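You operate a simulated robot arm through the tools that you are given. There is no shell and no other tool.

The job below is to be done with a simulated robot arm. You get a single attempt, and the scene is never put back.

Task
Rub the paint spots off winch three's housing, then paint the patch blue.
Fine: isolator off first; paint from the blue tin; rubbing block and yellow brush go back. Set down upright: yellow brush. A coat counts when it lies all over at full strength: go over it till it gets no stronger. What is to be rubbed or washed off counts as gone when no trace of it is left.
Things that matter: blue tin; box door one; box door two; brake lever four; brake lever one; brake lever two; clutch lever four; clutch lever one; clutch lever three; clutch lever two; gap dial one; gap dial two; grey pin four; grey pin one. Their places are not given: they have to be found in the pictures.

The check looks at the end state, three seconds after you hand in, the way a careful person would. Anything else that was tipped, shoved, dropped, spilled or broken makes it a failure.

Robot
A 7-joint arm with a two-finger parallel gripper, fixed in place. Base frame: the origin is on the floor under the middle of its stand, x ahead of it, y to its left, z up; the work surface is at about z = 0.84. Units: m, rad, N and s.
With the tool pointing down near the work surface it reaches from about 0.1 to 0.64 m from the base axis. Its first joint turns from -1.152 to 1.152 rad. Payload 1.57 kg.
Tool frame: the origin (TCP) lies between the finger pads and is the grasp point; the fingertips stand 0.03 m ahead of it; z points along the fingers, y is the line along which they close. Largest opening 0.08 m; finger width 0.017, thickness 0.012; the body of the gripper, 0.04 by 0.082 m, starts 0.08 m behind the TCP.
Orientation is told as [roll, pitch, yaw] about the base's x, y, z axes, in that order, counted from this pose: with the fingers straight down and closing along the base's y, the tool's x points along the base's -x, its y along +y and its z along -z.

Tools
- The arm moves only by the tool servo_tool. Its argument "deltas" is a list of rows, each a list of 6 numbers: the shift along the tool's x, y, z in units of 30 mm (1.0 is 30 mm), then the turn, a rotation vector about the tool's x, y, z in units of 4 degrees (1.0 is 4 degrees). In form: [[x, y, z, wx, wy, wz], ...]. A call has 1 to 20 rows; each row shifts and turns the commanded pose from where the row before left it, along the tool's axes as they then stand. "jaw" is the gripper command, from -1 (fully open) to 1 (shut), values between in proportion, set as the call begins (left out, the last holds). A call with a number of a shift or a turn outside -1 to 1 is refused whole. A row lasts 0.2 s, in which the tool goes at most 0.05 m and 0.15 rad; a call with a longer step from one row to the next is refused whole, and so is a gripper value outside its range. Where a pose cannot be reached the arm comes as near as it can. A force on the tool above 40 N (or 10 N above the force at the start of the call, whichever is more), or a blocked arm, ends the call early, and 0.2 s more pass. The fingers move at their own pace (about 0.072 m/s each) and stop on an object; they squeeze with about 24 N. The grip force told is the motor's: it shows also when the fingers shut on nothing. Time passes only in rows, and 0.2 s behind the last, so rows that do not move let the fingers close. The reply holds the time, the measured pose of the TCP, the force on the tool along the base axes, the opening and the grip force, in the units named above and with some noise, with the torque about the TCP (base axes, N m) and any sound that the robot's microphone picked up.
- Cameras (640 x 400 px; columns grow to the right, rows downward): "scene" is fixed at [0.0487, 0.4252, 1.4251]; the picture's right is [-0.83, -0.55, 0.00], its down [-0.30, 0.46, -0.83] and it looks along [0.46, -0.70, -0.55] (base axes); focal length 271 px, centre (320, 200). "wrist" rides on the gripper at [0.072, -0.007, -0.122] in the tool frame; the picture's right is [0.09, 1.00, 0.00], its down [-0.84, 0.08, -0.54] and it looks along [-0.54, 0.05, 0.84] (tool axes); focal length 238 px, centre (320, 200).
- grab_frame(camera): a new picture of that camera. It takes no simulated time.
- locate(camera, pixels): for up to 12 pixels [column, row] of the newest picture of that camera ("zoom" is the newest enlarged one), the place [x, y, z] in the base frame of the surface seen there, good to about 0.002 m. It takes no simulated time.
- close_up(camera, box): a new picture of the part [left, top, right, bottom] of that camera's present view, enlarged. It takes no simulated time.
- finish_job(): hands the job in; it is judged then, once.

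Open the gripper and draw the arm clear of the work before you hand the job in, unless the task says otherwise.

The tools are called after ">>>" by a JSON object that holds its "api" and its "payload". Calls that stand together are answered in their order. servo_tool: Moves the arm, as the interface text tells. Its arguments: {"type":"object","properties":{"deltas":{"type":"array"},"jaw":{"type":"number"}},"required":["deltas"]} The other tools are called the same way: grab_frame (camera) takes a picture; locate (camera, pixels) gives the place of the surface under pixels of a picture; close_up (camera, box) takes an enlarged picture of a part of a camera's view; finish_job () hands the job in.

At the start:

```text
time: 0.0
eef_pos: [0.3523, -0.163, 1.2101]
tcp_rot: [-0.001, -0.001, 0.001]
ft_force: [0.3, 0.3, -0.1]
wrist_torque: [0.01, -0.01, 0.01]
gripper_width: 0.0802
grasp_force: 0.0
```

scene: 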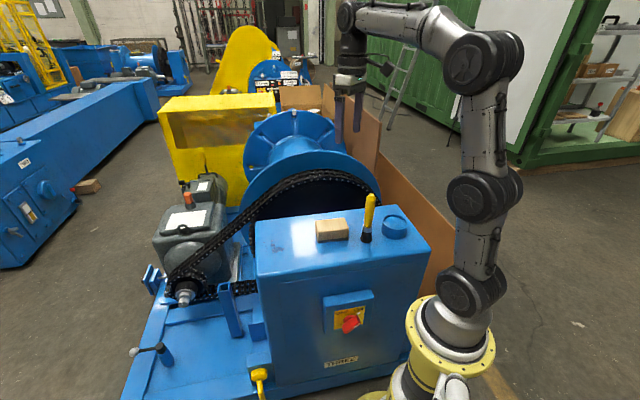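
wrist: 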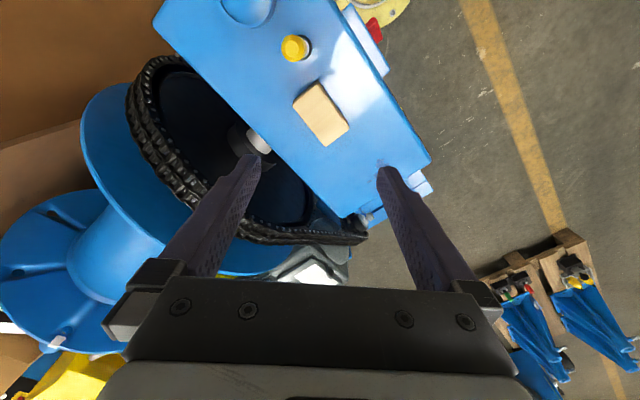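

The scene picture shows a blue box with a rubbing block (332,230), a yellow brush (368,215), a blue tin (394,228) and a red isolator on the front (350,318). I take close-ups to see details.

>>> {"api": "close_up", "payload": {"camera": "scene", "box": [240, 180, 440, 305]}}

>>> {"api": "close_up", "payload": {"camera": "scene", "box": [240, 270, 440, 395]}}

>>> {"api": "close_up", "payload": {"camera": "scene", "box": [120, 80, 320, 205]}}

>>> {"api": "close_up", "payload": {"camera": "scene", "box": [110, 180, 270, 280]}}

>>> {"api": "close_up", "payload": {"camera": "scene", "box": [110, 280, 302, 400]}}

>>> {"api": "close_up", "payload": {"camera": "scene", "box": [0, 0, 200, 125]}}

>>> {"api": "close_up", "payload": {"camera": "scene", "box": [0, 130, 200, 255]}}

```text
3.20 times, centred on (340, 242) of scene
```

zoom: 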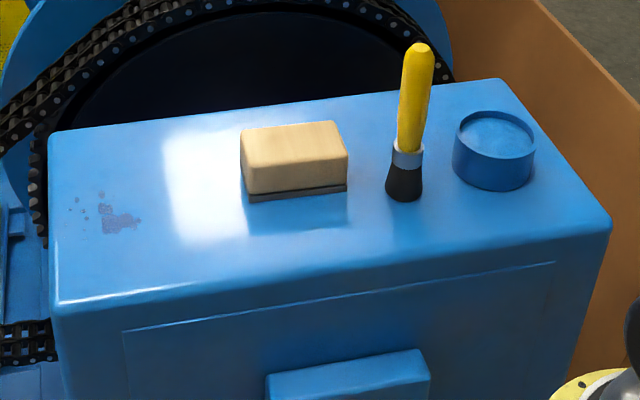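

```text
3.20 times, centred on (340, 332) of scene
```

zoom: 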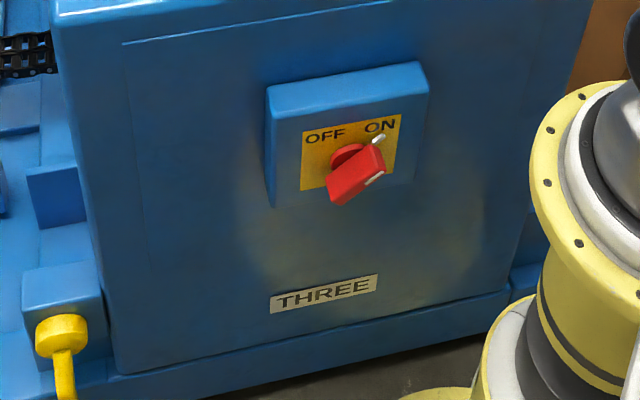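

```text
3.20 times, centred on (220, 142) of scene
```

zoom: 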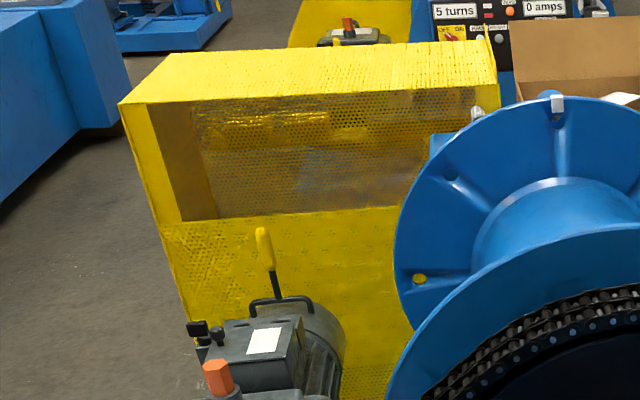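

```text
4.00 times, centred on (190, 230) of scene
```

zoom: 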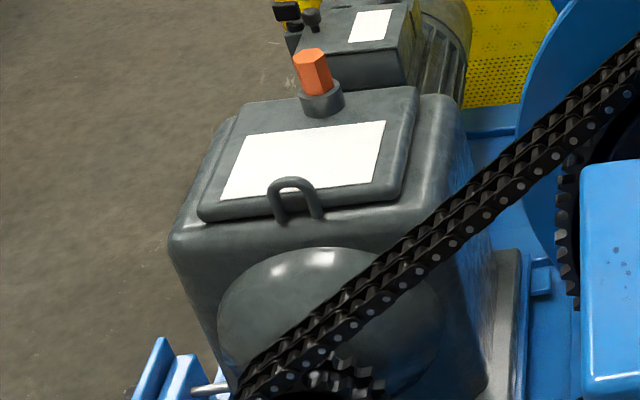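

```text
3.33 times, centred on (206, 340) of scene
```

zoom: 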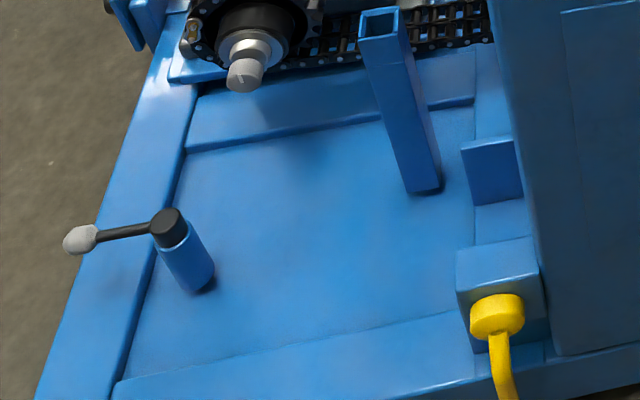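

```text
3.20 times, centred on (100, 62) of scene
```

zoom: 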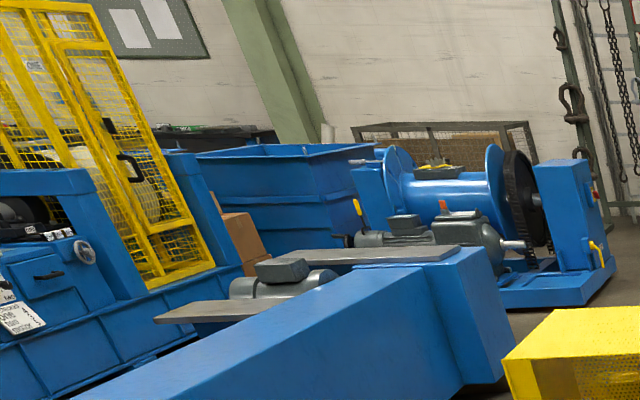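

```text
3.20 times, centred on (100, 192) of scene
```

zoom: 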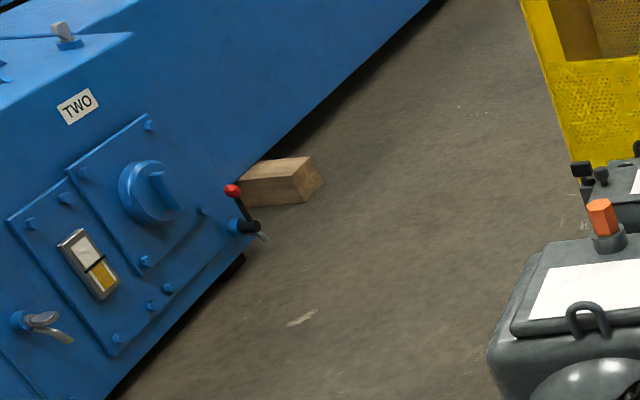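

The first close-up shows brownish flecks at scene (274,247) on the housing top, and the isolator points to ON. I zoom in more and locate the important points.

>>> {"api": "close_up", "payload": {"camera": "scene", "box": [250, 215, 330, 265]}}

>>> {"api": "close_up", "payload": {"camera": "scene", "box": [310, 280, 390, 330]}}

>>> {"api": "locate", "payload": {"camera": "scene", "pixels": [[259, 249], [261, 275], [429, 247], [395, 206], [274, 247], [332, 222], [368, 232], [394, 224], [324, 340], [350, 318], [372, 292], [326, 298]]}}

>>> {"api": "locate", "payload": {"camera": "wrist", "pixels": [[324, 102], [322, 142], [295, 100], [349, 125], [330, 85], [295, 47], [250, 5], [400, 160], [365, 190], [160, 20], [425, 165], [345, 215]]}}

```text
8.00 times, centred on (290, 240) of scene
```

zoom: 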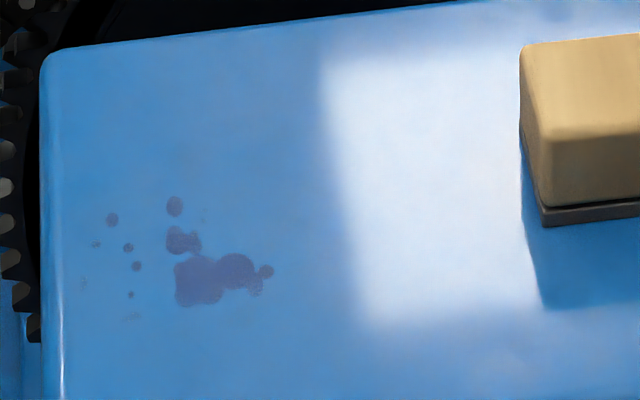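

```text
8.00 times, centred on (350, 305) of scene
```

zoom: 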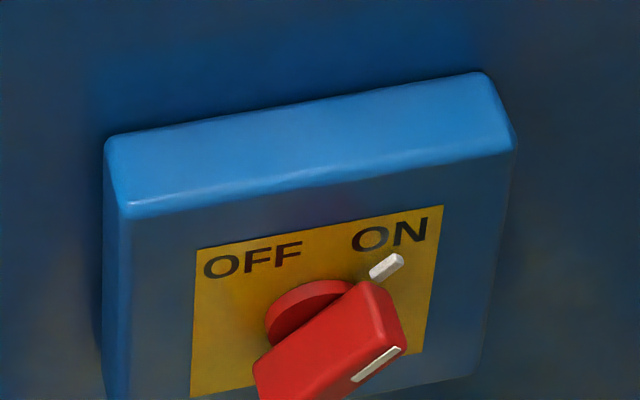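

```text
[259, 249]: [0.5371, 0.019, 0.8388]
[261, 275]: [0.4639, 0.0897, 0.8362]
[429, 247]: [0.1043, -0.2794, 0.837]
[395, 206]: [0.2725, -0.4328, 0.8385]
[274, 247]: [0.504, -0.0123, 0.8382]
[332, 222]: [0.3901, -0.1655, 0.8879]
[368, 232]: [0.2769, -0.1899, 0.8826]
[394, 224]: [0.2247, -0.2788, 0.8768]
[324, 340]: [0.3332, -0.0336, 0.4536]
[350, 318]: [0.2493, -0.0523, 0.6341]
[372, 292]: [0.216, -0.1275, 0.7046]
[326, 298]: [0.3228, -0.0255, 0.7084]
```

```text
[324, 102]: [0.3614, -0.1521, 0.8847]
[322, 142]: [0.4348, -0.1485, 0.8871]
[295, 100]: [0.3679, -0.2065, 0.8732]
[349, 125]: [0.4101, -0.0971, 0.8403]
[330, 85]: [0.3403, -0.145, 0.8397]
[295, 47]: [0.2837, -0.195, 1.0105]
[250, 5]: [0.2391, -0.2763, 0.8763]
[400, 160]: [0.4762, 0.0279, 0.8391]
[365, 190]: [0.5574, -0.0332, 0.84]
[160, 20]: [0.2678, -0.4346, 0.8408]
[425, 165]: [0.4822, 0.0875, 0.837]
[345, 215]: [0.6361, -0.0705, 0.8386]
```

The knob is partly cut off in that view, so I zoom in on the isolator centred lower and on the flecked area again.

>>> {"api": "close_up", "payload": {"camera": "scene", "box": [318, 290, 382, 330]}}

>>> {"api": "locate", "payload": {"camera": "zoom", "pixels": [[276, 270], [340, 240], [380, 290], [300, 400], [420, 330], [360, 360], [160, 150], [480, 90], [160, 340], [560, 200], [280, 200], [470, 300]]}}

>>> {"api": "locate", "payload": {"camera": "scene", "pixels": [[450, 312], [485, 335], [475, 290], [480, 196], [485, 60], [352, 85], [443, 360], [420, 320], [328, 295], [373, 332]]}}

```text
10.00 times, centred on (350, 310) of scene
```

zoom: 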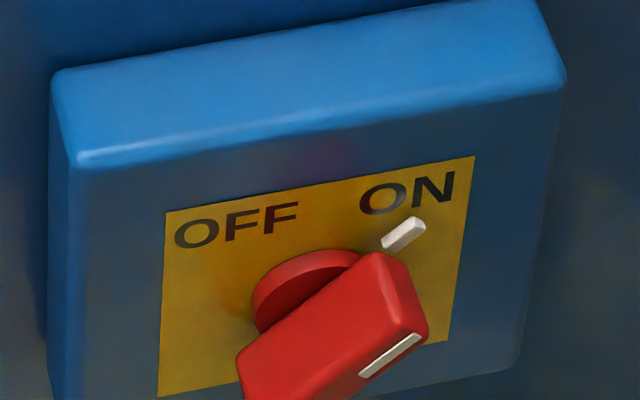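

```text
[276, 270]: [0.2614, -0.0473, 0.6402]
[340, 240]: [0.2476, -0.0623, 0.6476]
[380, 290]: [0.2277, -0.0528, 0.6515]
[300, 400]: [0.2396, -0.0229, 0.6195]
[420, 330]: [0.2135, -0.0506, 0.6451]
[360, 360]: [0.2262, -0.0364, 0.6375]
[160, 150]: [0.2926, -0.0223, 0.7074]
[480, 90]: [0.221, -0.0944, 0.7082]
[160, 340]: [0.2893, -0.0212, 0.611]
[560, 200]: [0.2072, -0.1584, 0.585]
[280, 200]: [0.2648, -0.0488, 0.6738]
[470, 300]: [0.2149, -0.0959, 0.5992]
```

```text
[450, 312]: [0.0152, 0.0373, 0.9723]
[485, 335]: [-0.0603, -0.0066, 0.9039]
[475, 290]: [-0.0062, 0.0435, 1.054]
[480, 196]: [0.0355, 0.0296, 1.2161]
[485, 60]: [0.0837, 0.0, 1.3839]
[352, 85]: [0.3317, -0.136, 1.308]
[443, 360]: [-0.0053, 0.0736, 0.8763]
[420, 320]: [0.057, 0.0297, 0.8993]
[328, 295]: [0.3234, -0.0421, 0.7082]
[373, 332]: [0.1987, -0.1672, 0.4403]
```

The bar's front face is about 36 mm off the plate; I need its lower end too, so I zoom a bit lower.

>>> {"api": "close_up", "payload": {"camera": "scene", "box": [318, 300, 382, 340]}}

>>> {"api": "locate", "payload": {"camera": "zoom", "pixels": [[240, 265], [255, 320], [310, 340], [425, 245], [375, 155], [420, 215], [300, 270], [340, 270], [390, 255], [405, 135], [160, 290], [330, 320]]}}

```text
10.00 times, centred on (350, 320) of scene
```

zoom: 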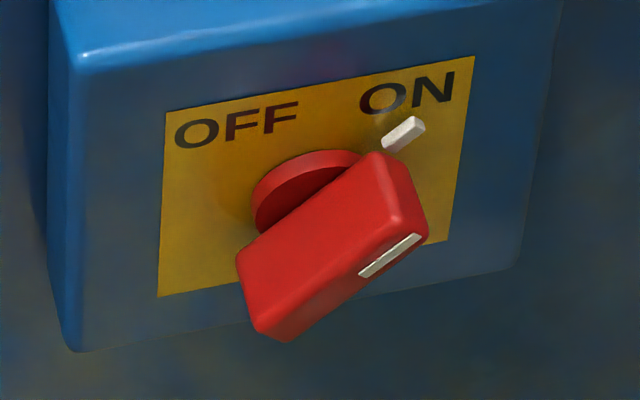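

```text
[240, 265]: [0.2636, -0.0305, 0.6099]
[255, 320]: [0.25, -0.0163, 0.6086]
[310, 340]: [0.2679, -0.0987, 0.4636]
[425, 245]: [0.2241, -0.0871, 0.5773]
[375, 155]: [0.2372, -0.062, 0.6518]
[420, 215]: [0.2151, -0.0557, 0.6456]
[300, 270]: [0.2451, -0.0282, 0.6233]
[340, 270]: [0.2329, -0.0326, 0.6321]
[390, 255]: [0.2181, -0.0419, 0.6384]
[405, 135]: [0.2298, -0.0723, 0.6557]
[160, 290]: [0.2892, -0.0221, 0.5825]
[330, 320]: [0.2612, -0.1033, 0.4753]
```

The bar points 45° up-right (ON) with its centre near u=0.14, z=0.625; OFF is 45° up-left. Next I look at the block, brush and tin more closely from the wrist camera to get their geometry.

>>> {"api": "close_up", "payload": {"camera": "wrist", "box": [220, 0, 380, 160]}}

>>> {"api": "close_up", "payload": {"camera": "scene", "box": [308, 185, 420, 255]}}

```text
2.50 times, centred on (300, 80) of wrist
```

zoom: 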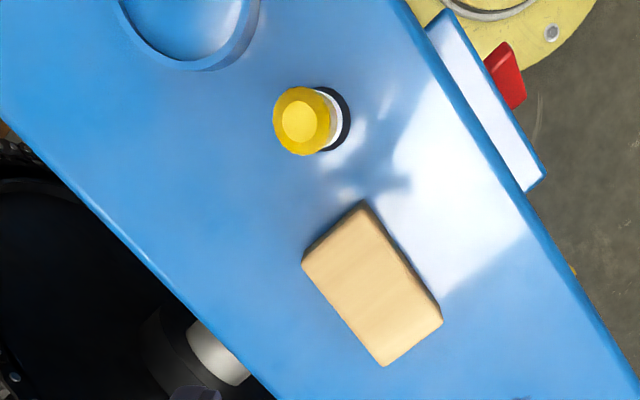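

```text
5.71 times, centred on (364, 220) of scene
```

zoom: 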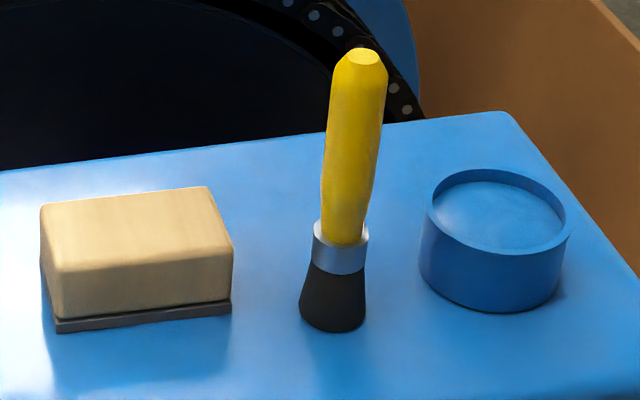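

I locate block corners, brush levels and tin rim/paint in the zoomed picture.

>>> {"api": "locate", "payload": {"camera": "zoom", "pixels": [[45, 207], [206, 190], [229, 250], [60, 268], [57, 328], [229, 308], [335, 320], [340, 258], [362, 58], [495, 215], [495, 253], [495, 170]]}}

>>> {"api": "locate", "payload": {"camera": "zoom", "pixels": [[429, 210], [569, 238], [530, 200], [460, 190], [490, 305], [330, 120], [385, 80], [326, 200], [370, 200], [350, 230], [60, 300], [140, 230]]}}

```text
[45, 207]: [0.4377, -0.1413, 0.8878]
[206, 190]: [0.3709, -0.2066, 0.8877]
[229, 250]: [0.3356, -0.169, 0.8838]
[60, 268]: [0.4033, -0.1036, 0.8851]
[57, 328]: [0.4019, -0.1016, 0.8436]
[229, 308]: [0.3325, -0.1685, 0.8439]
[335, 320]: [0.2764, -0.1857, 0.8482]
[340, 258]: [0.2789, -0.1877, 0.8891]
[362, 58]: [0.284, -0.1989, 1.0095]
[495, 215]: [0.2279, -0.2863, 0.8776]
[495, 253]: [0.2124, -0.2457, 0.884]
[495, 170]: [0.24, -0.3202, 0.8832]
```

```text
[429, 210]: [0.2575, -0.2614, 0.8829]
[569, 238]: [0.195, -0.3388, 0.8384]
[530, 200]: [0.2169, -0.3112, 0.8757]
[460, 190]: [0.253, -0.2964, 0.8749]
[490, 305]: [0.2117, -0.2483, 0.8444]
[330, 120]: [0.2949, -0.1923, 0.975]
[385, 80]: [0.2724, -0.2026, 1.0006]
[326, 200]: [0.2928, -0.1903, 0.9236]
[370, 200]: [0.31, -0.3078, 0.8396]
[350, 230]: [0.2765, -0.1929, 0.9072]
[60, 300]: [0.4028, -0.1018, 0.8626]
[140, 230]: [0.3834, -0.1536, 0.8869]
```

Block is 93×52 mm aligned with the housing; brush axis at about (0.284,-0.196); tin centre about (0.226,-0.283), paint at z≈0.877. First comes the isolator: I turn the tool so its closing line lies along the housing face, with the jaw shut, while staying high.

>>> {"api": "servo_tool", "payload": {"deltas": [[0, 0, 0, 0, 0, 0.954], [0, 0, 0, 0, 0, 0.954], [0, 0, 0, 0, 0, 0.954], [0, 0, 0, 0, 0, 0.954], [0, 0, 0, 0, 0, 0.954], [0, 0, 0, 0, 0, 0.954], [0, 0, 0, 0, 0, 0.954], [0, 0, 0, 0, 0, 0.954], [0, 0, 0, 0, 0, 0.954], [0, 0, 0, 0, 0, 0.954], [0, 0, 0, 0, 0, 0.954], [0, 0, 0, 0, 0, 0.954], [0, 0, 0, 0, 0, 0]], "jaw": 1}}

```text
time: 2.8
eef_pos: [0.3513, -0.163, 1.2087]
tcp_rot: [0.0, 0.0, -0.801]
ft_force: [0.7, 0.3, -0.3]
wrist_torque: [-0.01, 0.01, 0.0]
gripper_width: 0.0001
grasp_force: 21.2
```

Yaw is now -45.9°, so tool x points out of the housing front. I move out in front of the housing (away from it), then down to a safe height and check.

>>> {"api": "servo_tool", "payload": {"deltas": [[0.93, -0.28, 0, 0, 0, 0], [0.93, -0.28, 0, 0, 0, 0], [0.93, -0.28, 0, 0, 0, 0], [0.93, -0.28, 0, 0, 0, 0], [0.93, -0.28, 0, 0, 0, 0], [0.93, -0.28, 0, 0, 0, 0], [0, 0, 0.9, 0, 0, 0], [0, 0, 0.9, 0, 0, 0], [0, 0, 0.9, 0, 0, 0], [0, 0, 0.9, 0, 0, 0], [0, 0, 0.9, 0, 0, 0], [0, 0, 0.9, 0, 0, 0], [0, 0, 0.9, 0, 0, 0], [0, 0, 0.9, 0, 0, 0], [0, 0, 0, 0, 0, 0]]}}

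>>> {"api": "grab_frame", "payload": {"camera": "scene"}}

>>> {"api": "grab_frame", "payload": {"camera": "wrist"}}

```text
time: 6.0
eef_pos: [0.2002, -0.0765, 0.9924]
tcp_rot: [0.0, 0.001, -0.799]
ft_force: [-0.2, -0.4, 0.3]
wrist_torque: [0.01, -0.01, -0.01]
gripper_width: 0.0
grasp_force: 21.5
```

```text
taken
```

scene: 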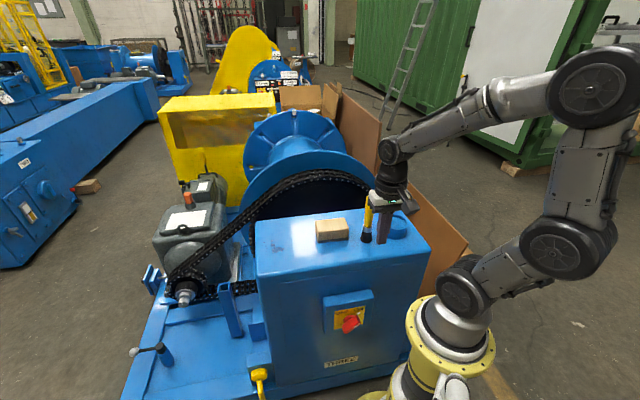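

```text
taken
```

wrist: 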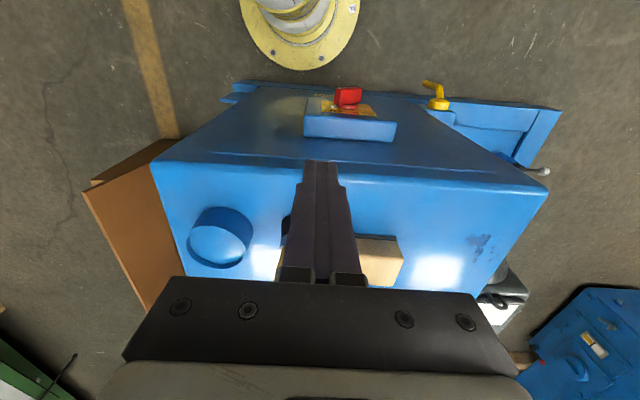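

The gripper hangs in front of the housing face with the knob visible at wrist (347,97). I go on down in steps.

>>> {"api": "servo_tool", "payload": {"deltas": [[0, 0, 0.9, 0, 0, 0], [0, 0, 0.9, 0, 0, 0], [0, 0, 0.9, 0, 0, 0], [0, 0, 0.9, 0, 0, 0], [0, 0, 0.9, 0, 0, 0], [0, 0, 0.9, 0, 0, 0], [0, 0, 0.9, 0, 0, 0], [0, 0, 0, 0, 0, 0]]}}

>>> {"api": "grab_frame", "payload": {"camera": "scene"}}

>>> {"api": "grab_frame", "payload": {"camera": "wrist"}}

```text
time: 7.8
eef_pos: [0.1997, -0.0784, 0.8029]
tcp_rot: [0.0, 0.001, -0.799]
ft_force: [-0.3, -0.7, 0.3]
wrist_torque: [-0.03, 0.03, 0.02]
gripper_width: 0.0
grasp_force: 21.4
```

```text
taken
```

scene: 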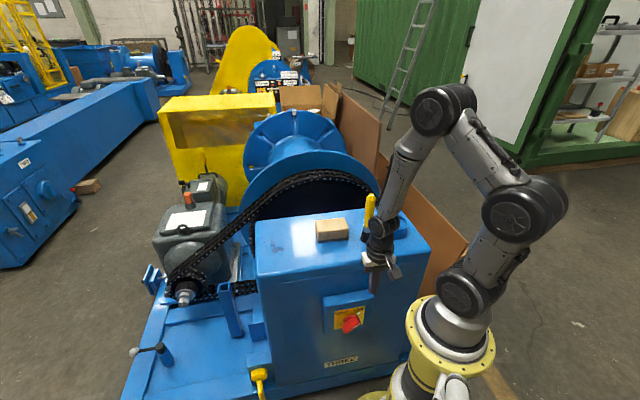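

```text
taken
```

wrist: 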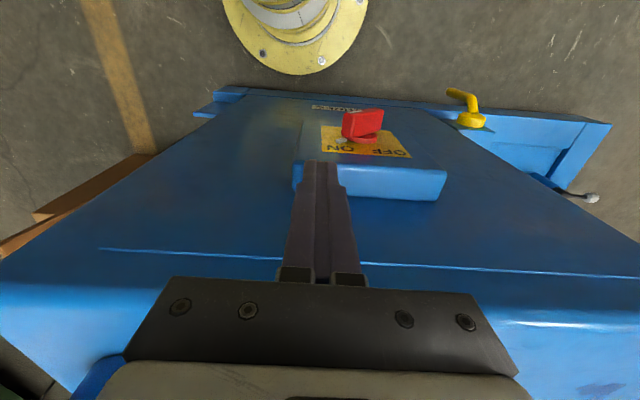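

Fingertips are at z≈0.773, in front of the isolator. I check how close the wrist parts are to the housing before going lower.

>>> {"api": "close_up", "payload": {"camera": "scene", "box": [330, 190, 442, 260]}}

>>> {"api": "locate", "payload": {"camera": "scene", "pixels": [[372, 230], [380, 222], [390, 222], [372, 252], [368, 258], [392, 268], [378, 258], [385, 240], [402, 180], [376, 285]]}}

>>> {"api": "locate", "payload": {"camera": "wrist", "pixels": [[362, 127], [345, 118], [380, 118], [378, 110], [350, 108], [358, 140], [342, 140], [321, 165], [345, 128], [376, 128]]}}

```text
5.71 times, centred on (386, 225) of scene
```

zoom: 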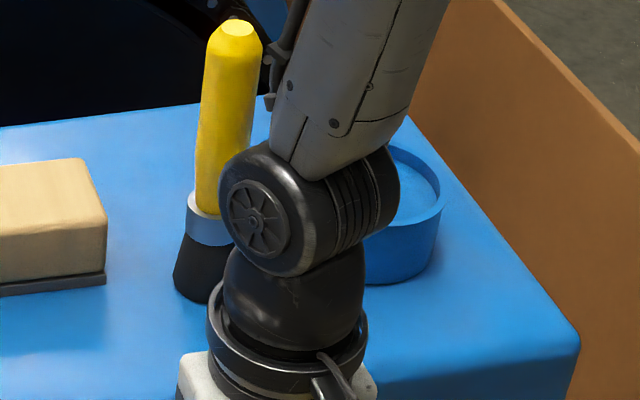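

```text
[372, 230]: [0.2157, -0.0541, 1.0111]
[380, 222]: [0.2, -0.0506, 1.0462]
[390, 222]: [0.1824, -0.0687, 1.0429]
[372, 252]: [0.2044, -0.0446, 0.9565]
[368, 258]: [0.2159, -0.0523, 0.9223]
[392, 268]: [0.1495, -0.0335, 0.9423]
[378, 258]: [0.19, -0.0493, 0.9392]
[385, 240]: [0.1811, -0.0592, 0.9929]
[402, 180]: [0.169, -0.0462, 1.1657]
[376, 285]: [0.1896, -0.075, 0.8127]
```

```text
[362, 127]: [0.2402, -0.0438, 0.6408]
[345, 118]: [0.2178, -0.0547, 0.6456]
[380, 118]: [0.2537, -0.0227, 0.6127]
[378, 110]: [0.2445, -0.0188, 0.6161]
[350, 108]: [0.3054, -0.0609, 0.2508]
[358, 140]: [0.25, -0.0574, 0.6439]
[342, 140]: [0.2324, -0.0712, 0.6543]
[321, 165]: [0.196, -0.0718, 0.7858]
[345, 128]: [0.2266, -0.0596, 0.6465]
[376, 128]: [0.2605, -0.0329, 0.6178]
```

Wrist joint is ~0.2 m above the TCP, so there is room. I go down beside the knob's right side (ON side) to fingertip z≈0.632.

>>> {"api": "servo_tool", "payload": {"deltas": [[0, 0, 0.94, 0, 0, 0], [0, 0, 0.94, 0, 0, 0], [0, 0, 0.94, 0, 0, 0], [0, 0, 0.94, 0, 0, 0], [0, 0, 0.94, 0, 0, 0], [0, 0, 0, 0, 0, 0]]}}

>>> {"api": "grab_frame", "payload": {"camera": "wrist"}}

>>> {"api": "close_up", "payload": {"camera": "scene", "box": [300, 220, 428, 340]}}

```text
time: 9.2
eef_pos: [0.2005, -0.0779, 0.6625]
tcp_rot: [-0.001, -0.001, -0.799]
ft_force: [-0.2, 0.2, -0.4]
wrist_torque: [0.02, -0.01, 0.02]
gripper_width: 0.0
grasp_force: 20.7
```

```text
taken
```

wrist: 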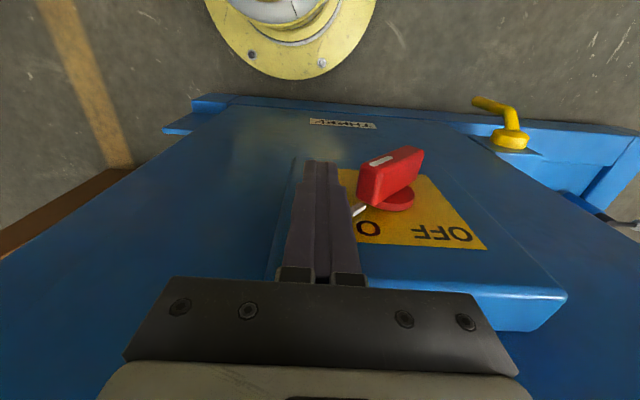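

```text
3.33 times, centred on (364, 280) of scene
```

zoom: 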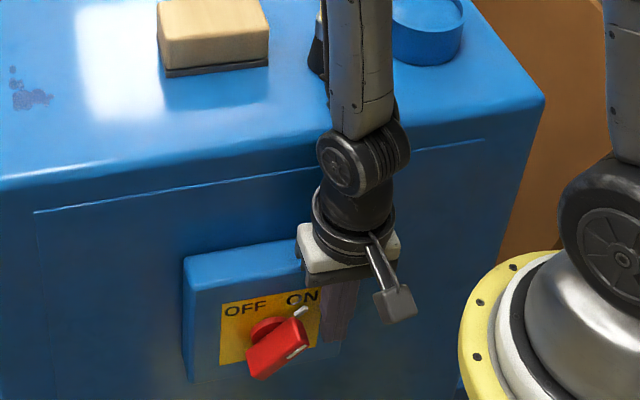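

Fingertips stand right of the knob's ON end (red bar at wrist (390,180)). I push along +y (toward OFF) in small steps.

>>> {"api": "servo_tool", "payload": {"deltas": [[0, 0.15, 0, 0, 0, 0], [0, 0.15, 0, 0, 0, 0], [0, 0.15, 0, 0, 0, 0], [0, 0.15, 0, 0, 0, 0], [0, 0.15, 0, 0, 0, 0], [0, 0.1, 0, 0, 0, 0]]}}

>>> {"api": "grab_frame", "payload": {"camera": "wrist"}}

>>> {"api": "close_up", "payload": {"camera": "scene", "box": [310, 270, 390, 340]}}

```text
time: 10.2
eef_pos: [0.2094, -0.0669, 0.663]
tcp_rot: [-0.002, 0.003, -0.809]
ft_force: [-6.0, -15.3, 7.2]
wrist_torque: [-0.27, 0.13, 0.04]
gripper_width: 0.0
grasp_force: 20.8
stopped in row 4: the force on the tool passed its limit at 54 N (the readings are from after the stop); the commanded pose is now the measured one
```

```text
taken
```

wrist: 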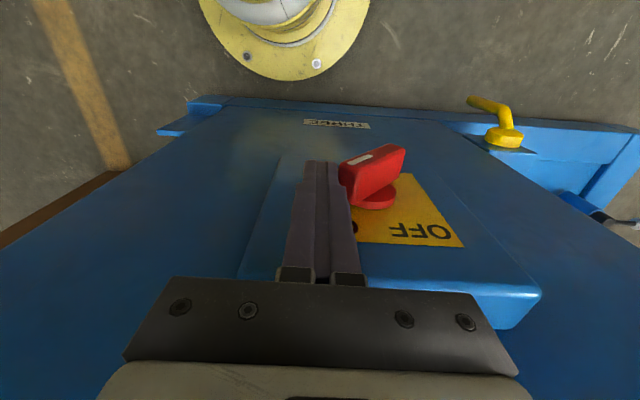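

```text
5.71 times, centred on (350, 305) of scene
```

zoom: 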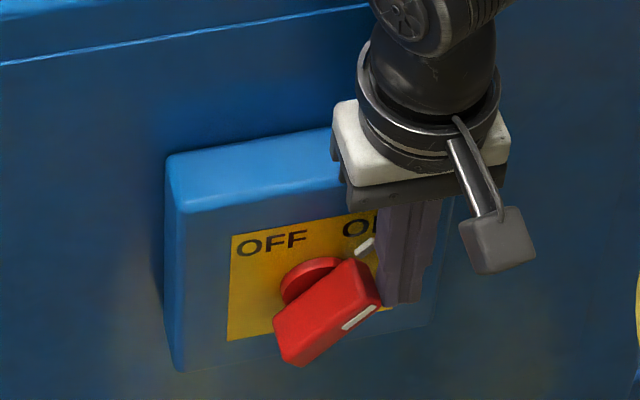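

The push stalled at 54 N because the contact direction there jams (the end must slide upward). Better leverage is pushing down on the bar's lower-left end, so I back off, lift, and shift over to the left side of the knob.

>>> {"api": "servo_tool", "payload": {"deltas": [[0, -0.3, 0, 0, 0, 0], [0, -0.1, -0.3, 0, 0, 0], [0, 0, -0.9, 0, 0, 0], [0, 0, -0.5, 0, 0, 0], [0, 0.9, 0, 0, 0, 0], [0, 0.9, 0, 0, 0, 0], [0, 0.95, 0, 0, 0, 0], [0, 0.1, 0, 0, 0, 0], [0, 0, 0, 0, 0, 0]]}}

>>> {"api": "grab_frame", "payload": {"camera": "wrist"}}

>>> {"api": "close_up", "payload": {"camera": "scene", "box": [310, 270, 390, 340]}}

```text
time: 12.2
eef_pos: [0.2639, -0.0152, 0.7147]
tcp_rot: [-0.001, 0.003, -0.807]
ft_force: [0.2, -0.8, -0.5]
wrist_torque: [0.0, 0.04, 0.0]
gripper_width: 0.0
grasp_force: 21.1
```

```text
taken
```

wrist: 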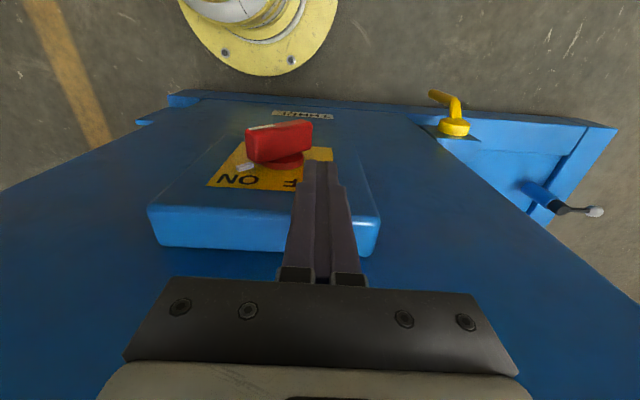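

```text
5.71 times, centred on (350, 305) of scene
```

zoom: 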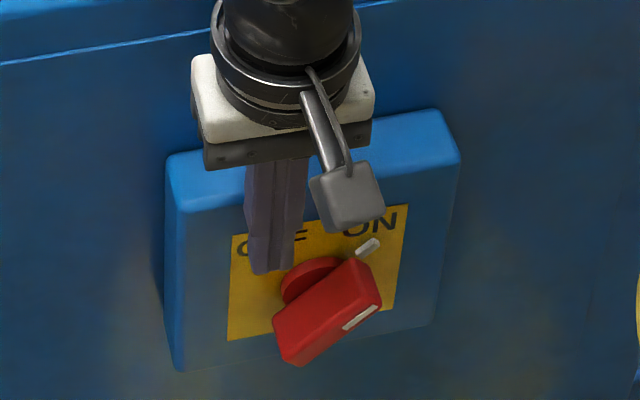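

The finger's right edge now stands over the bar's lower-left end. I descend quickly to just above it, then press down slowly.

>>> {"api": "servo_tool", "payload": {"deltas": [[0, 0, 0.9, 0, 0, 0], [0, 0, 0.9, 0, 0, 0], [0, 0, 0.1, 0, 0, 0], [0, 0, 0.1, 0, 0, 0], [0, 0, 0.1, 0, 0, 0], [0, 0, 0.1, 0, 0, 0], [0, 0, 0.1, 0, 0, 0], [0, 0, 0.1, 0, 0, 0]]}}

>>> {"api": "grab_frame", "payload": {"camera": "wrist"}}

>>> {"api": "close_up", "payload": {"camera": "scene", "box": [310, 280, 390, 350]}}

```text
time: 14.0
eef_pos: [0.2636, -0.0156, 0.6422]
tcp_rot: [-0.001, 0.002, -0.808]
ft_force: [-0.6, 0.2, 2.5]
wrist_torque: [0.01, 0.0, -0.02]
gripper_width: 0.0002
grasp_force: 21.1
```

```text
taken
```

wrist: 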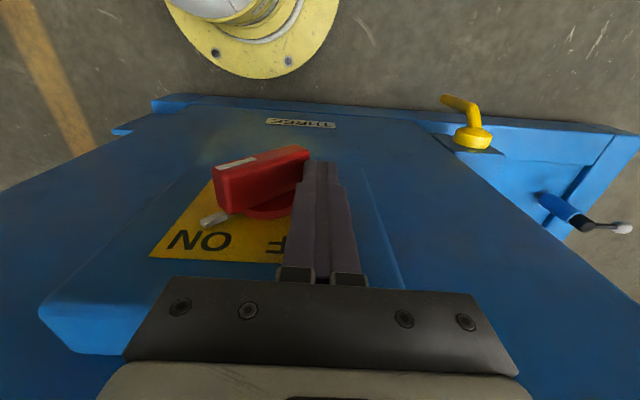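

```text
5.71 times, centred on (350, 315) of scene
```

zoom: 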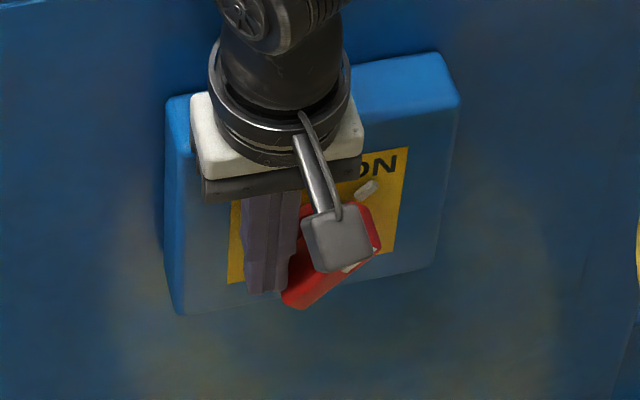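

A light 2.5 N contact shows; I keep pressing down in 3 mm steps.

>>> {"api": "servo_tool", "payload": {"deltas": [[0, 0, 0.1, 0, 0, 0], [0, 0, 0.1, 0, 0, 0], [0, 0, 0.1, 0, 0, 0]]}}

>>> {"api": "grab_frame", "payload": {"camera": "wrist"}}

```text
time: 14.8
eef_pos: [0.2644, -0.015, 0.6323]
tcp_rot: [-0.002, 0.001, -0.808]
ft_force: [1.4, 0.6, 1.9]
wrist_torque: [-0.02, -0.02, 0.01]
gripper_width: 0.0
grasp_force: 21.4
```

```text
taken
```

wrist: 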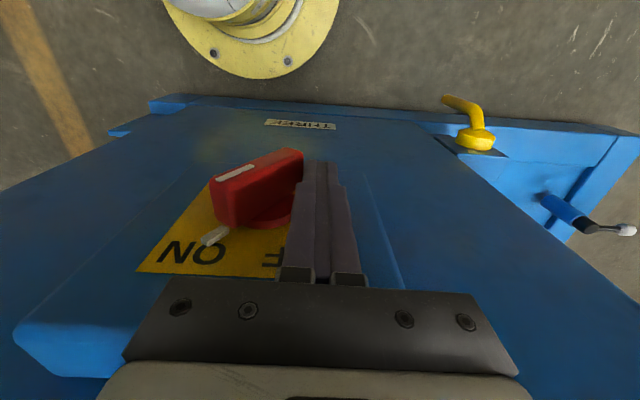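

The finger slipped just past the bar's end without turning it. I lift 20 mm, shift 8 mm toward the knob centre and press down again.

>>> {"api": "servo_tool", "payload": {"deltas": [[0, 0, -0.8, 0, 0, 0], [0, -0.27, 0, 0, 0, 0], [0, 0, 0.2, 0, 0, 0], [0, 0, 0.1, 0, 0, 0], [0, 0, 0.1, 0, 0, 0], [0, 0, 0.1, 0, 0, 0]]}}

>>> {"api": "grab_frame", "payload": {"camera": "wrist"}}

```text
time: 16.2
eef_pos: [0.2584, -0.0224, 0.6421]
tcp_rot: [-0.001, 0.002, -0.807]
ft_force: [1.2, -0.5, 2.7]
wrist_torque: [-0.03, -0.03, -0.02]
gripper_width: 0.0001
grasp_force: 21.5
```

```text
taken
```

wrist: 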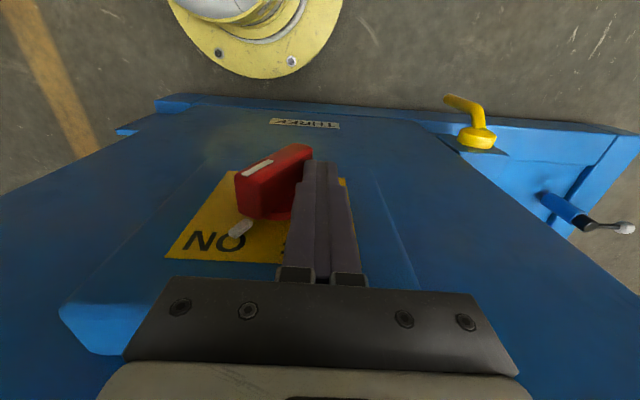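

The bar looks steeper now; I check the scene camera for how far it has turned.

>>> {"api": "close_up", "payload": {"camera": "scene", "box": [318, 290, 382, 340]}}

>>> {"api": "locate", "payload": {"camera": "wrist", "pixels": [[242, 180], [308, 148], [270, 165], [240, 230], [296, 170], [250, 205]]}}

```text
8.00 times, centred on (350, 315) of scene
```

zoom: 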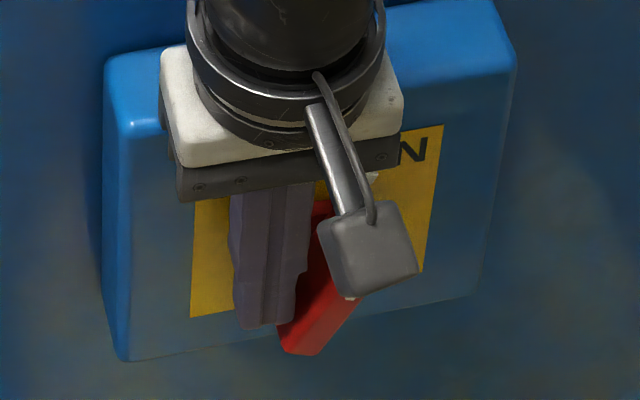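

```text
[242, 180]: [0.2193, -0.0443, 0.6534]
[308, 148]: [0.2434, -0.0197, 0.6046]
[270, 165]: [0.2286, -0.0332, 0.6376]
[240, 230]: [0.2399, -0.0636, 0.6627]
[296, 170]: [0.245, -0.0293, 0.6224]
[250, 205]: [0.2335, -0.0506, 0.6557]
```

The bar has turned about 12° with little force. I continue pushing down and to the right.

>>> {"api": "servo_tool", "payload": {"deltas": [[0, -0.06, 0.12, 0, 0, 0], [0, -0.08, 0.1, 0, 0, 0], [0, -0.1, 0.1, 0, 0, 0], [0, -0.1, 0.08, 0, 0, 0]]}}

>>> {"api": "grab_frame", "payload": {"camera": "wrist"}}

```text
time: 17.2
eef_pos: [0.2546, -0.0264, 0.6314]
tcp_rot: [0.001, -0.002, -0.803]
ft_force: [2.8, 9.7, -3.5]
wrist_torque: [0.18, -0.04, 0.02]
gripper_width: 0.0
grasp_force: 21.4
stopped in row 4: the force on the tool passed its limit at 45 N (the readings are from after the stop); the commanded pose is now the measured one
```

```text
taken
```

wrist: 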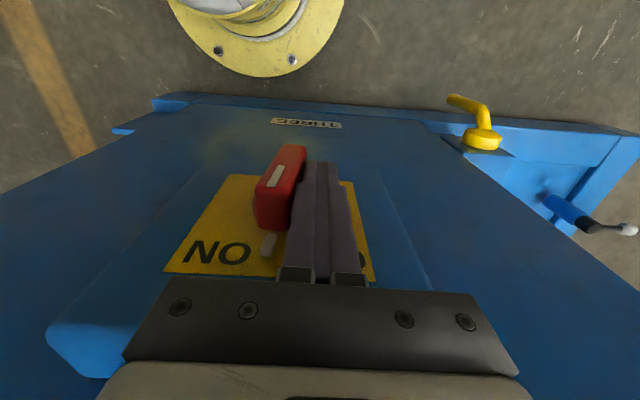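

The bar now stands upright. I lift over its top to the right side and will push its upper end left toward OFF.

>>> {"api": "servo_tool", "payload": {"deltas": [[0, 0.12, 0, 0, 0, 0], [0, 0, -0.9, 0, 0, 0], [0, 0, -0.9, 0, 0, 0], [0, 0, -0.8, 0, 0, 0], [0, -0.75, 0, 0, 0, 0], [0, -0.75, 0, 0, 0, 0], [0, -0.75, 0, 0, 0, 0], [0, 0, 0, 0, 0, 0]]}}

>>> {"api": "close_up", "payload": {"camera": "scene", "box": [318, 290, 382, 340]}}

>>> {"api": "grab_frame", "payload": {"camera": "wrist"}}

```text
time: 19.0
eef_pos: [0.2094, -0.0726, 0.7115]
tcp_rot: [0.003, -0.002, -0.803]
ft_force: [-0.8, 0.1, -0.1]
wrist_torque: [0.02, 0.0, 0.0]
gripper_width: 0.0001
grasp_force: 21.2
```

```text
8.00 times, centred on (350, 315) of scene
```

zoom: 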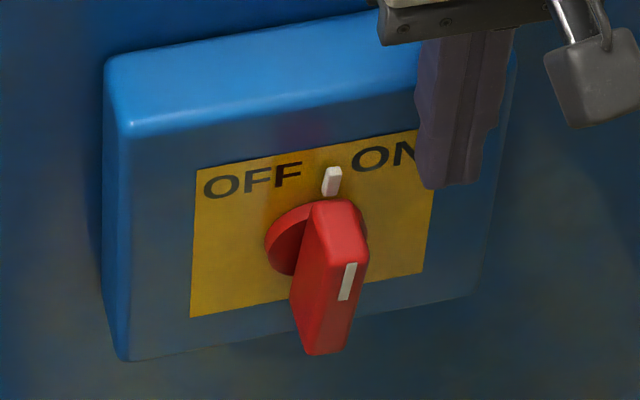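

```text
taken
```

wrist: 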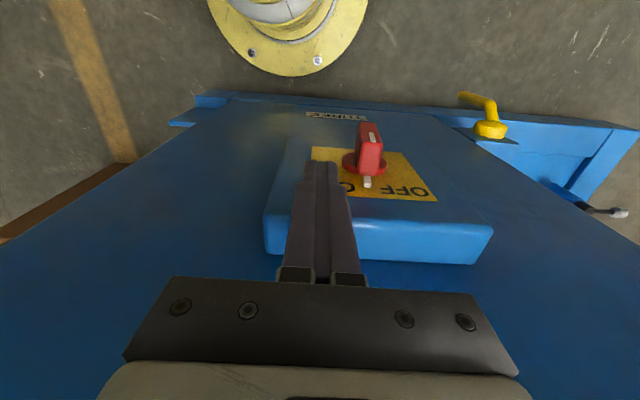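

The knob pointer is vertical between ON and OFF. I lower the tip to about z 0.645 at its right and push left.

>>> {"api": "servo_tool", "payload": {"deltas": [[0, 0, 0.6, 0, 0, 0], [0, 0, 0.6, 0, 0, 0], [0, 0.4, 0, 0, 0, 0], [0, 0.12, 0, 0, 0, 0], [0, 0.12, 0, 0, 0, 0], [0, 0.12, 0, 0, 0, 0], [0, 0.12, 0, 0, 0, 0], [0, 0.12, 0, 0, 0, 0]]}}

>>> {"api": "grab_frame", "payload": {"camera": "wrist"}}

>>> {"api": "close_up", "payload": {"camera": "scene", "box": [318, 290, 382, 340]}}

```text
time: 20.8
eef_pos: [0.2303, -0.0515, 0.6746]
tcp_rot: [0.003, -0.003, -0.804]
ft_force: [-1.5, 0.0, 2.8]
wrist_torque: [0.03, 0.06, 0.04]
gripper_width: 0.0
grasp_force: 21.1
```

```text
taken
```

wrist: 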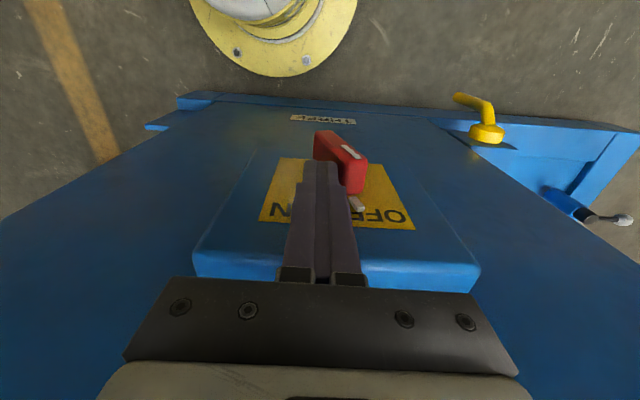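

```text
8.00 times, centred on (350, 315) of scene
```

zoom: 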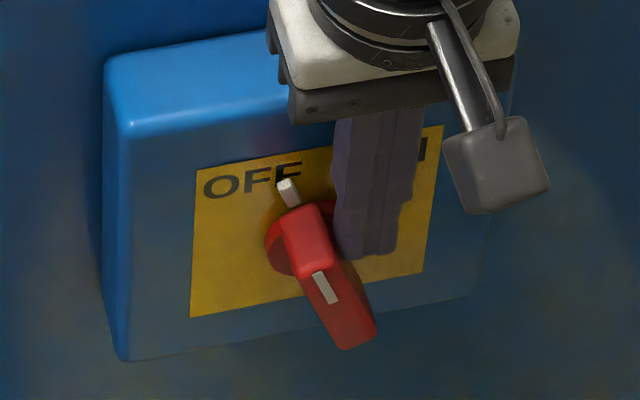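

It turns well; the pointer is about 25° past vertical. I push on further left.

>>> {"api": "servo_tool", "payload": {"deltas": [[0, 0.1, 0, 0, 0, 0], [0, 0.1, 0, 0, 0, 0], [0, 0.1, 0, 0, 0, 0]]}}

>>> {"api": "close_up", "payload": {"camera": "scene", "box": [318, 290, 382, 340]}}

```text
time: 21.6
eef_pos: [0.2367, -0.0453, 0.6732]
tcp_rot: [0.003, -0.002, -0.803]
ft_force: [0.1, 1.1, -0.1]
wrist_torque: [-0.01, 0.02, -0.03]
gripper_width: 0.0
grasp_force: 21.0
```

```text
8.00 times, centred on (350, 315) of scene
```

zoom: 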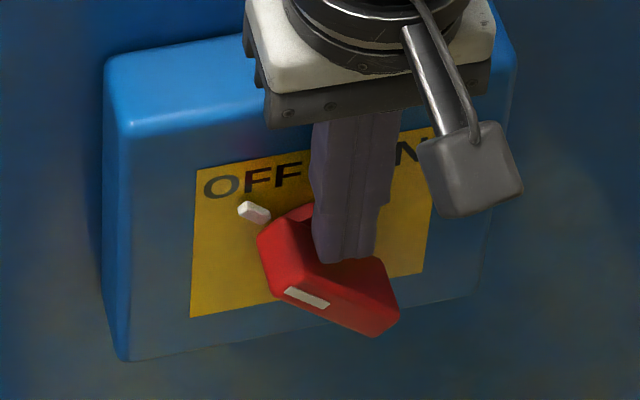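

The knob appears to have snapped over to OFF (no force left). I back off and lift to check.

>>> {"api": "servo_tool", "payload": {"deltas": [[0, -0.25, -0.1, 0, 0, 0], [0, -0.3, -0.6, 0, 0, 0], [0, 0, -0.9, 0, 0, 0], [0, 0, -0.9, 0, 0, 0], [0, 0, -0.9, 0, 0, 0], [0, 0, 0, 0, 0, 0]]}}

>>> {"api": "close_up", "payload": {"camera": "scene", "box": [318, 290, 382, 340]}}

>>> {"api": "locate", "payload": {"camera": "zoom", "pixels": [[252, 210], [270, 235], [280, 290], [300, 297], [390, 280], [385, 320], [325, 265], [300, 210]]}}

>>> {"api": "grab_frame", "payload": {"camera": "wrist"}}

```text
time: 23.0
eef_pos: [0.2246, -0.0557, 0.7778]
tcp_rot: [0.001, -0.003, -0.802]
ft_force: [0.4, -0.4, 0.1]
wrist_torque: [-0.01, 0.0, 0.03]
gripper_width: 0.0
grasp_force: 21.4
```

```text
8.00 times, centred on (350, 315) of scene
```

zoom: 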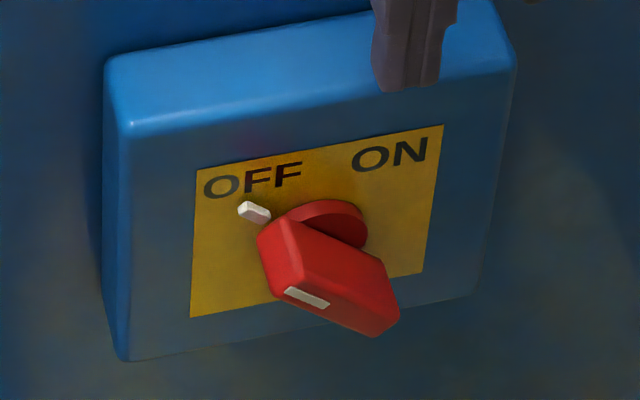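

```text
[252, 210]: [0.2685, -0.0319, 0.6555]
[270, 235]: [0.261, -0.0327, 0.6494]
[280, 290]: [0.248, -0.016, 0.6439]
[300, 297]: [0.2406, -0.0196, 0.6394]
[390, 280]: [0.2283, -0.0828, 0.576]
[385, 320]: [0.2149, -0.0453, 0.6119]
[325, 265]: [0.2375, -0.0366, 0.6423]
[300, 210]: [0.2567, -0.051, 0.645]
```

```text
taken
```

wrist: 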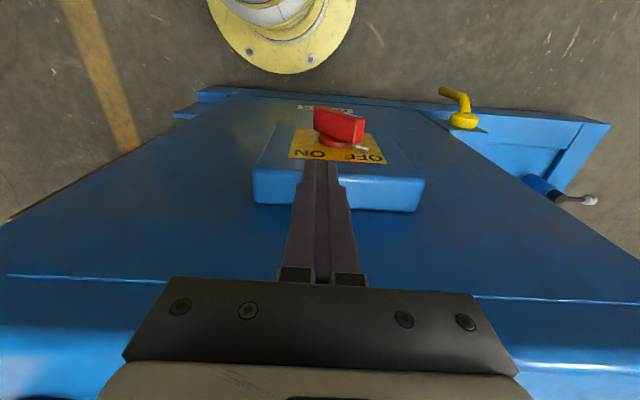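

The pointer tick is at 45° on OFF. Now I rise well above everything, then turn for the rubbing block and open the gripper.

>>> {"api": "servo_tool", "payload": {"deltas": [[0, 0, -1, 0, 0, 0], [0, 0, -1, 0, 0, 0], [0, 0, -1, 0, 0, 0], [0, 0, -1, 0, 0, 0], [0, 0, -1, 0, 0, 0], [0, 0, -1, 0, 0, 0], [0, 0, -1, 0, 0, 0], [0, 0, -1, 0, 0, 0], [0, 0, -1, 0, 0, 0], [0, 0, -1, 0, 0, 0], [0, 0, -1, 0, 0, 0], [0, 0, -0.8, 0, 0, 0], [0, 0, 0, 0, 0, 0]]}}

>>> {"api": "servo_tool", "payload": {"deltas": [[0, 0, 0, 0, 0, -1], [0, 0, 0, 0, 0, -1], [0, 0, 0, 0, 0, -1], [0, 0, 0, 0, 0, -1], [0, 0, 0, 0, 0, -1], [0, 0, 0, 0, 0, -1], [0, 0, 0, 0, 0, -1], [0, 0, 0, 0, 0, -1], [0, 0, 0, 0, 0, -1], [0, 0, 0, 0, 0, -1], [0, 0, 0, 0, 0, -1], [0, 0, 0, 0, 0, -1], [0, 0, 0, 0, 0, -1], [0, 0, 0, 0, 0, -1], [0, 0, 0, 0, 0, -1], [0, 0, 0, 0, 0, -1], [0, 0, 0, 0, 0, -1], [0, 0, 0, 0, 0, -1], [0, 0, 0, 0, 0, -1], [0, 0, 0, 0, 0, -1]], "jaw": -1}}

```text
time: 25.8
eef_pos: [0.2232, -0.0564, 1.1311]
tcp_rot: [0.001, -0.003, -0.803]
ft_force: [0.1, 0.7, 0.3]
wrist_torque: [-0.02, 0.0, 0.01]
gripper_width: 0.0
grasp_force: 21.8
```

```text
time: 30.0
eef_pos: [0.2241, -0.0551, 1.131]
tcp_rot: [-0.002, -0.003, 0.594]
ft_force: [-0.1, -0.4, -0.4]
wrist_torque: [-0.01, -0.01, 0.01]
gripper_width: 0.0801
grasp_force: 0.0
```

Yaw is 34°; I finish the turn to 44.2° and travel at z 1.13 to above the block.

>>> {"api": "servo_tool", "payload": {"deltas": [[0, 0, 0, 0, 0, -0.85], [0, 0, 0, 0, 0, -0.85], [0, 0, 0, 0, 0, -0.84], [-0.225, -0.8825, 0, 0, 0, 0], [-0.225, -0.8825, 0, 0, 0, 0], [-0.225, -0.8825, 0, 0, 0, 0], [-0.225, -0.8825, 0, 0, 0, 0], [-0.225, -0.8825, 0, 0, 0, 0], [-0.225, -0.8825, 0, 0, 0, 0], [-0.225, -0.8825, 0, 0, 0, 0], [0, 0, 0, 0, 0, 0], [0, 0, 0, 0, 0, 0]]}}

>>> {"api": "grab_frame", "payload": {"camera": "wrist"}}

>>> {"api": "grab_frame", "payload": {"camera": "scene"}}

```text
time: 32.6
eef_pos: [0.3868, -0.1555, 1.1298]
tcp_rot: [-0.002, -0.002, 0.771]
ft_force: [-0.2, 0.3, 0.0]
wrist_torque: [0.02, 0.01, 0.03]
gripper_width: 0.08
grasp_force: 0.1
```

```text
taken
```

wrist: 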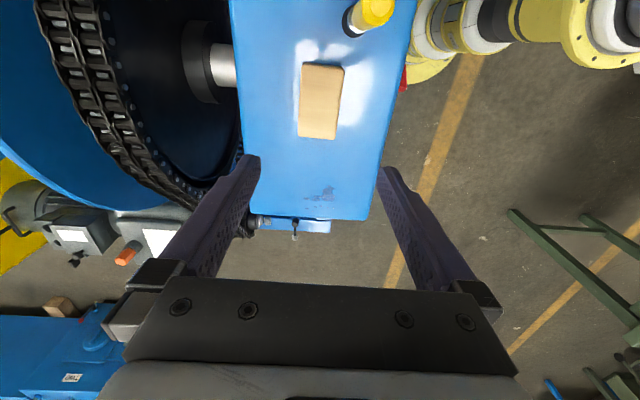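

```text
taken
```

scene: 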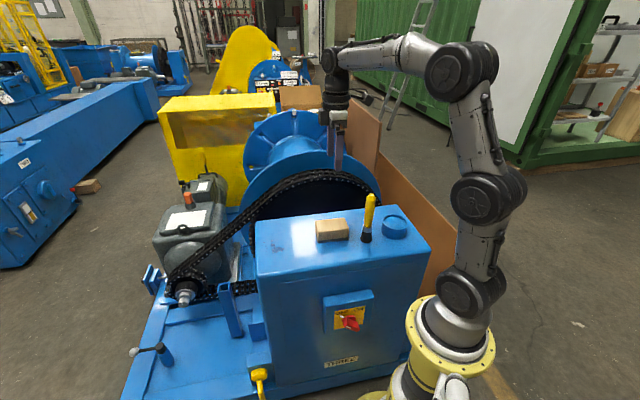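

The block is square with the fingers in the wrist view (320,100). I locate its top corners and the spots here for accuracy.

>>> {"api": "locate", "payload": {"camera": "wrist", "pixels": [[304, 67], [341, 70], [300, 134], [334, 137], [320, 100], [378, 12], [364, 12], [320, 190], [306, 197], [330, 190], [245, 212], [365, 217]]}}

>>> {"api": "close_up", "payload": {"camera": "wrist", "box": [250, 140, 410, 240]}}

```text
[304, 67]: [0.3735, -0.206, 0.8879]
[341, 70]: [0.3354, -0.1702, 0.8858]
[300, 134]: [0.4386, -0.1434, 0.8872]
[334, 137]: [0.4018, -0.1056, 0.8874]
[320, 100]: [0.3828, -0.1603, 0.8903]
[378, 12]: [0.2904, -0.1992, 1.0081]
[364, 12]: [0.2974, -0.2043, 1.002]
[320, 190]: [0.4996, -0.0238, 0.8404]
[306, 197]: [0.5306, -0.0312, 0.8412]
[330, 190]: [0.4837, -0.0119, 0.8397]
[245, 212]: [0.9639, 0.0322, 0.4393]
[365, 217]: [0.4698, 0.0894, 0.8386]
```

```text
4.00 times, centred on (330, 190) of wrist
```

zoom: 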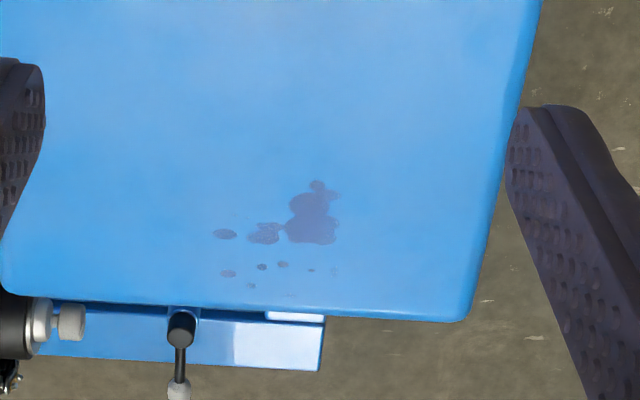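

I locate the extent of the spots in this zoom.

>>> {"api": "locate", "payload": {"camera": "zoom", "pixels": [[213, 234], [318, 180], [340, 195], [338, 240], [336, 272], [292, 296], [252, 286], [222, 273], [5, 290], [470, 316], [310, 235], [265, 232]]}}

```text
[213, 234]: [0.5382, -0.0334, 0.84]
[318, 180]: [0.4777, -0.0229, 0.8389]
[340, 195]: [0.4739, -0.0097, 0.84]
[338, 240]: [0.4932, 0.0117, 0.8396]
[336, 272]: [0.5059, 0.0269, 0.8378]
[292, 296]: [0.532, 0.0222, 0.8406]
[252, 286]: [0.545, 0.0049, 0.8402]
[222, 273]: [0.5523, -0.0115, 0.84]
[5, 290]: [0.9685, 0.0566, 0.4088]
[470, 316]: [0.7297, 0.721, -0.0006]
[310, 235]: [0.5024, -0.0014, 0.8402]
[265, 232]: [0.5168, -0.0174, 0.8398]
```

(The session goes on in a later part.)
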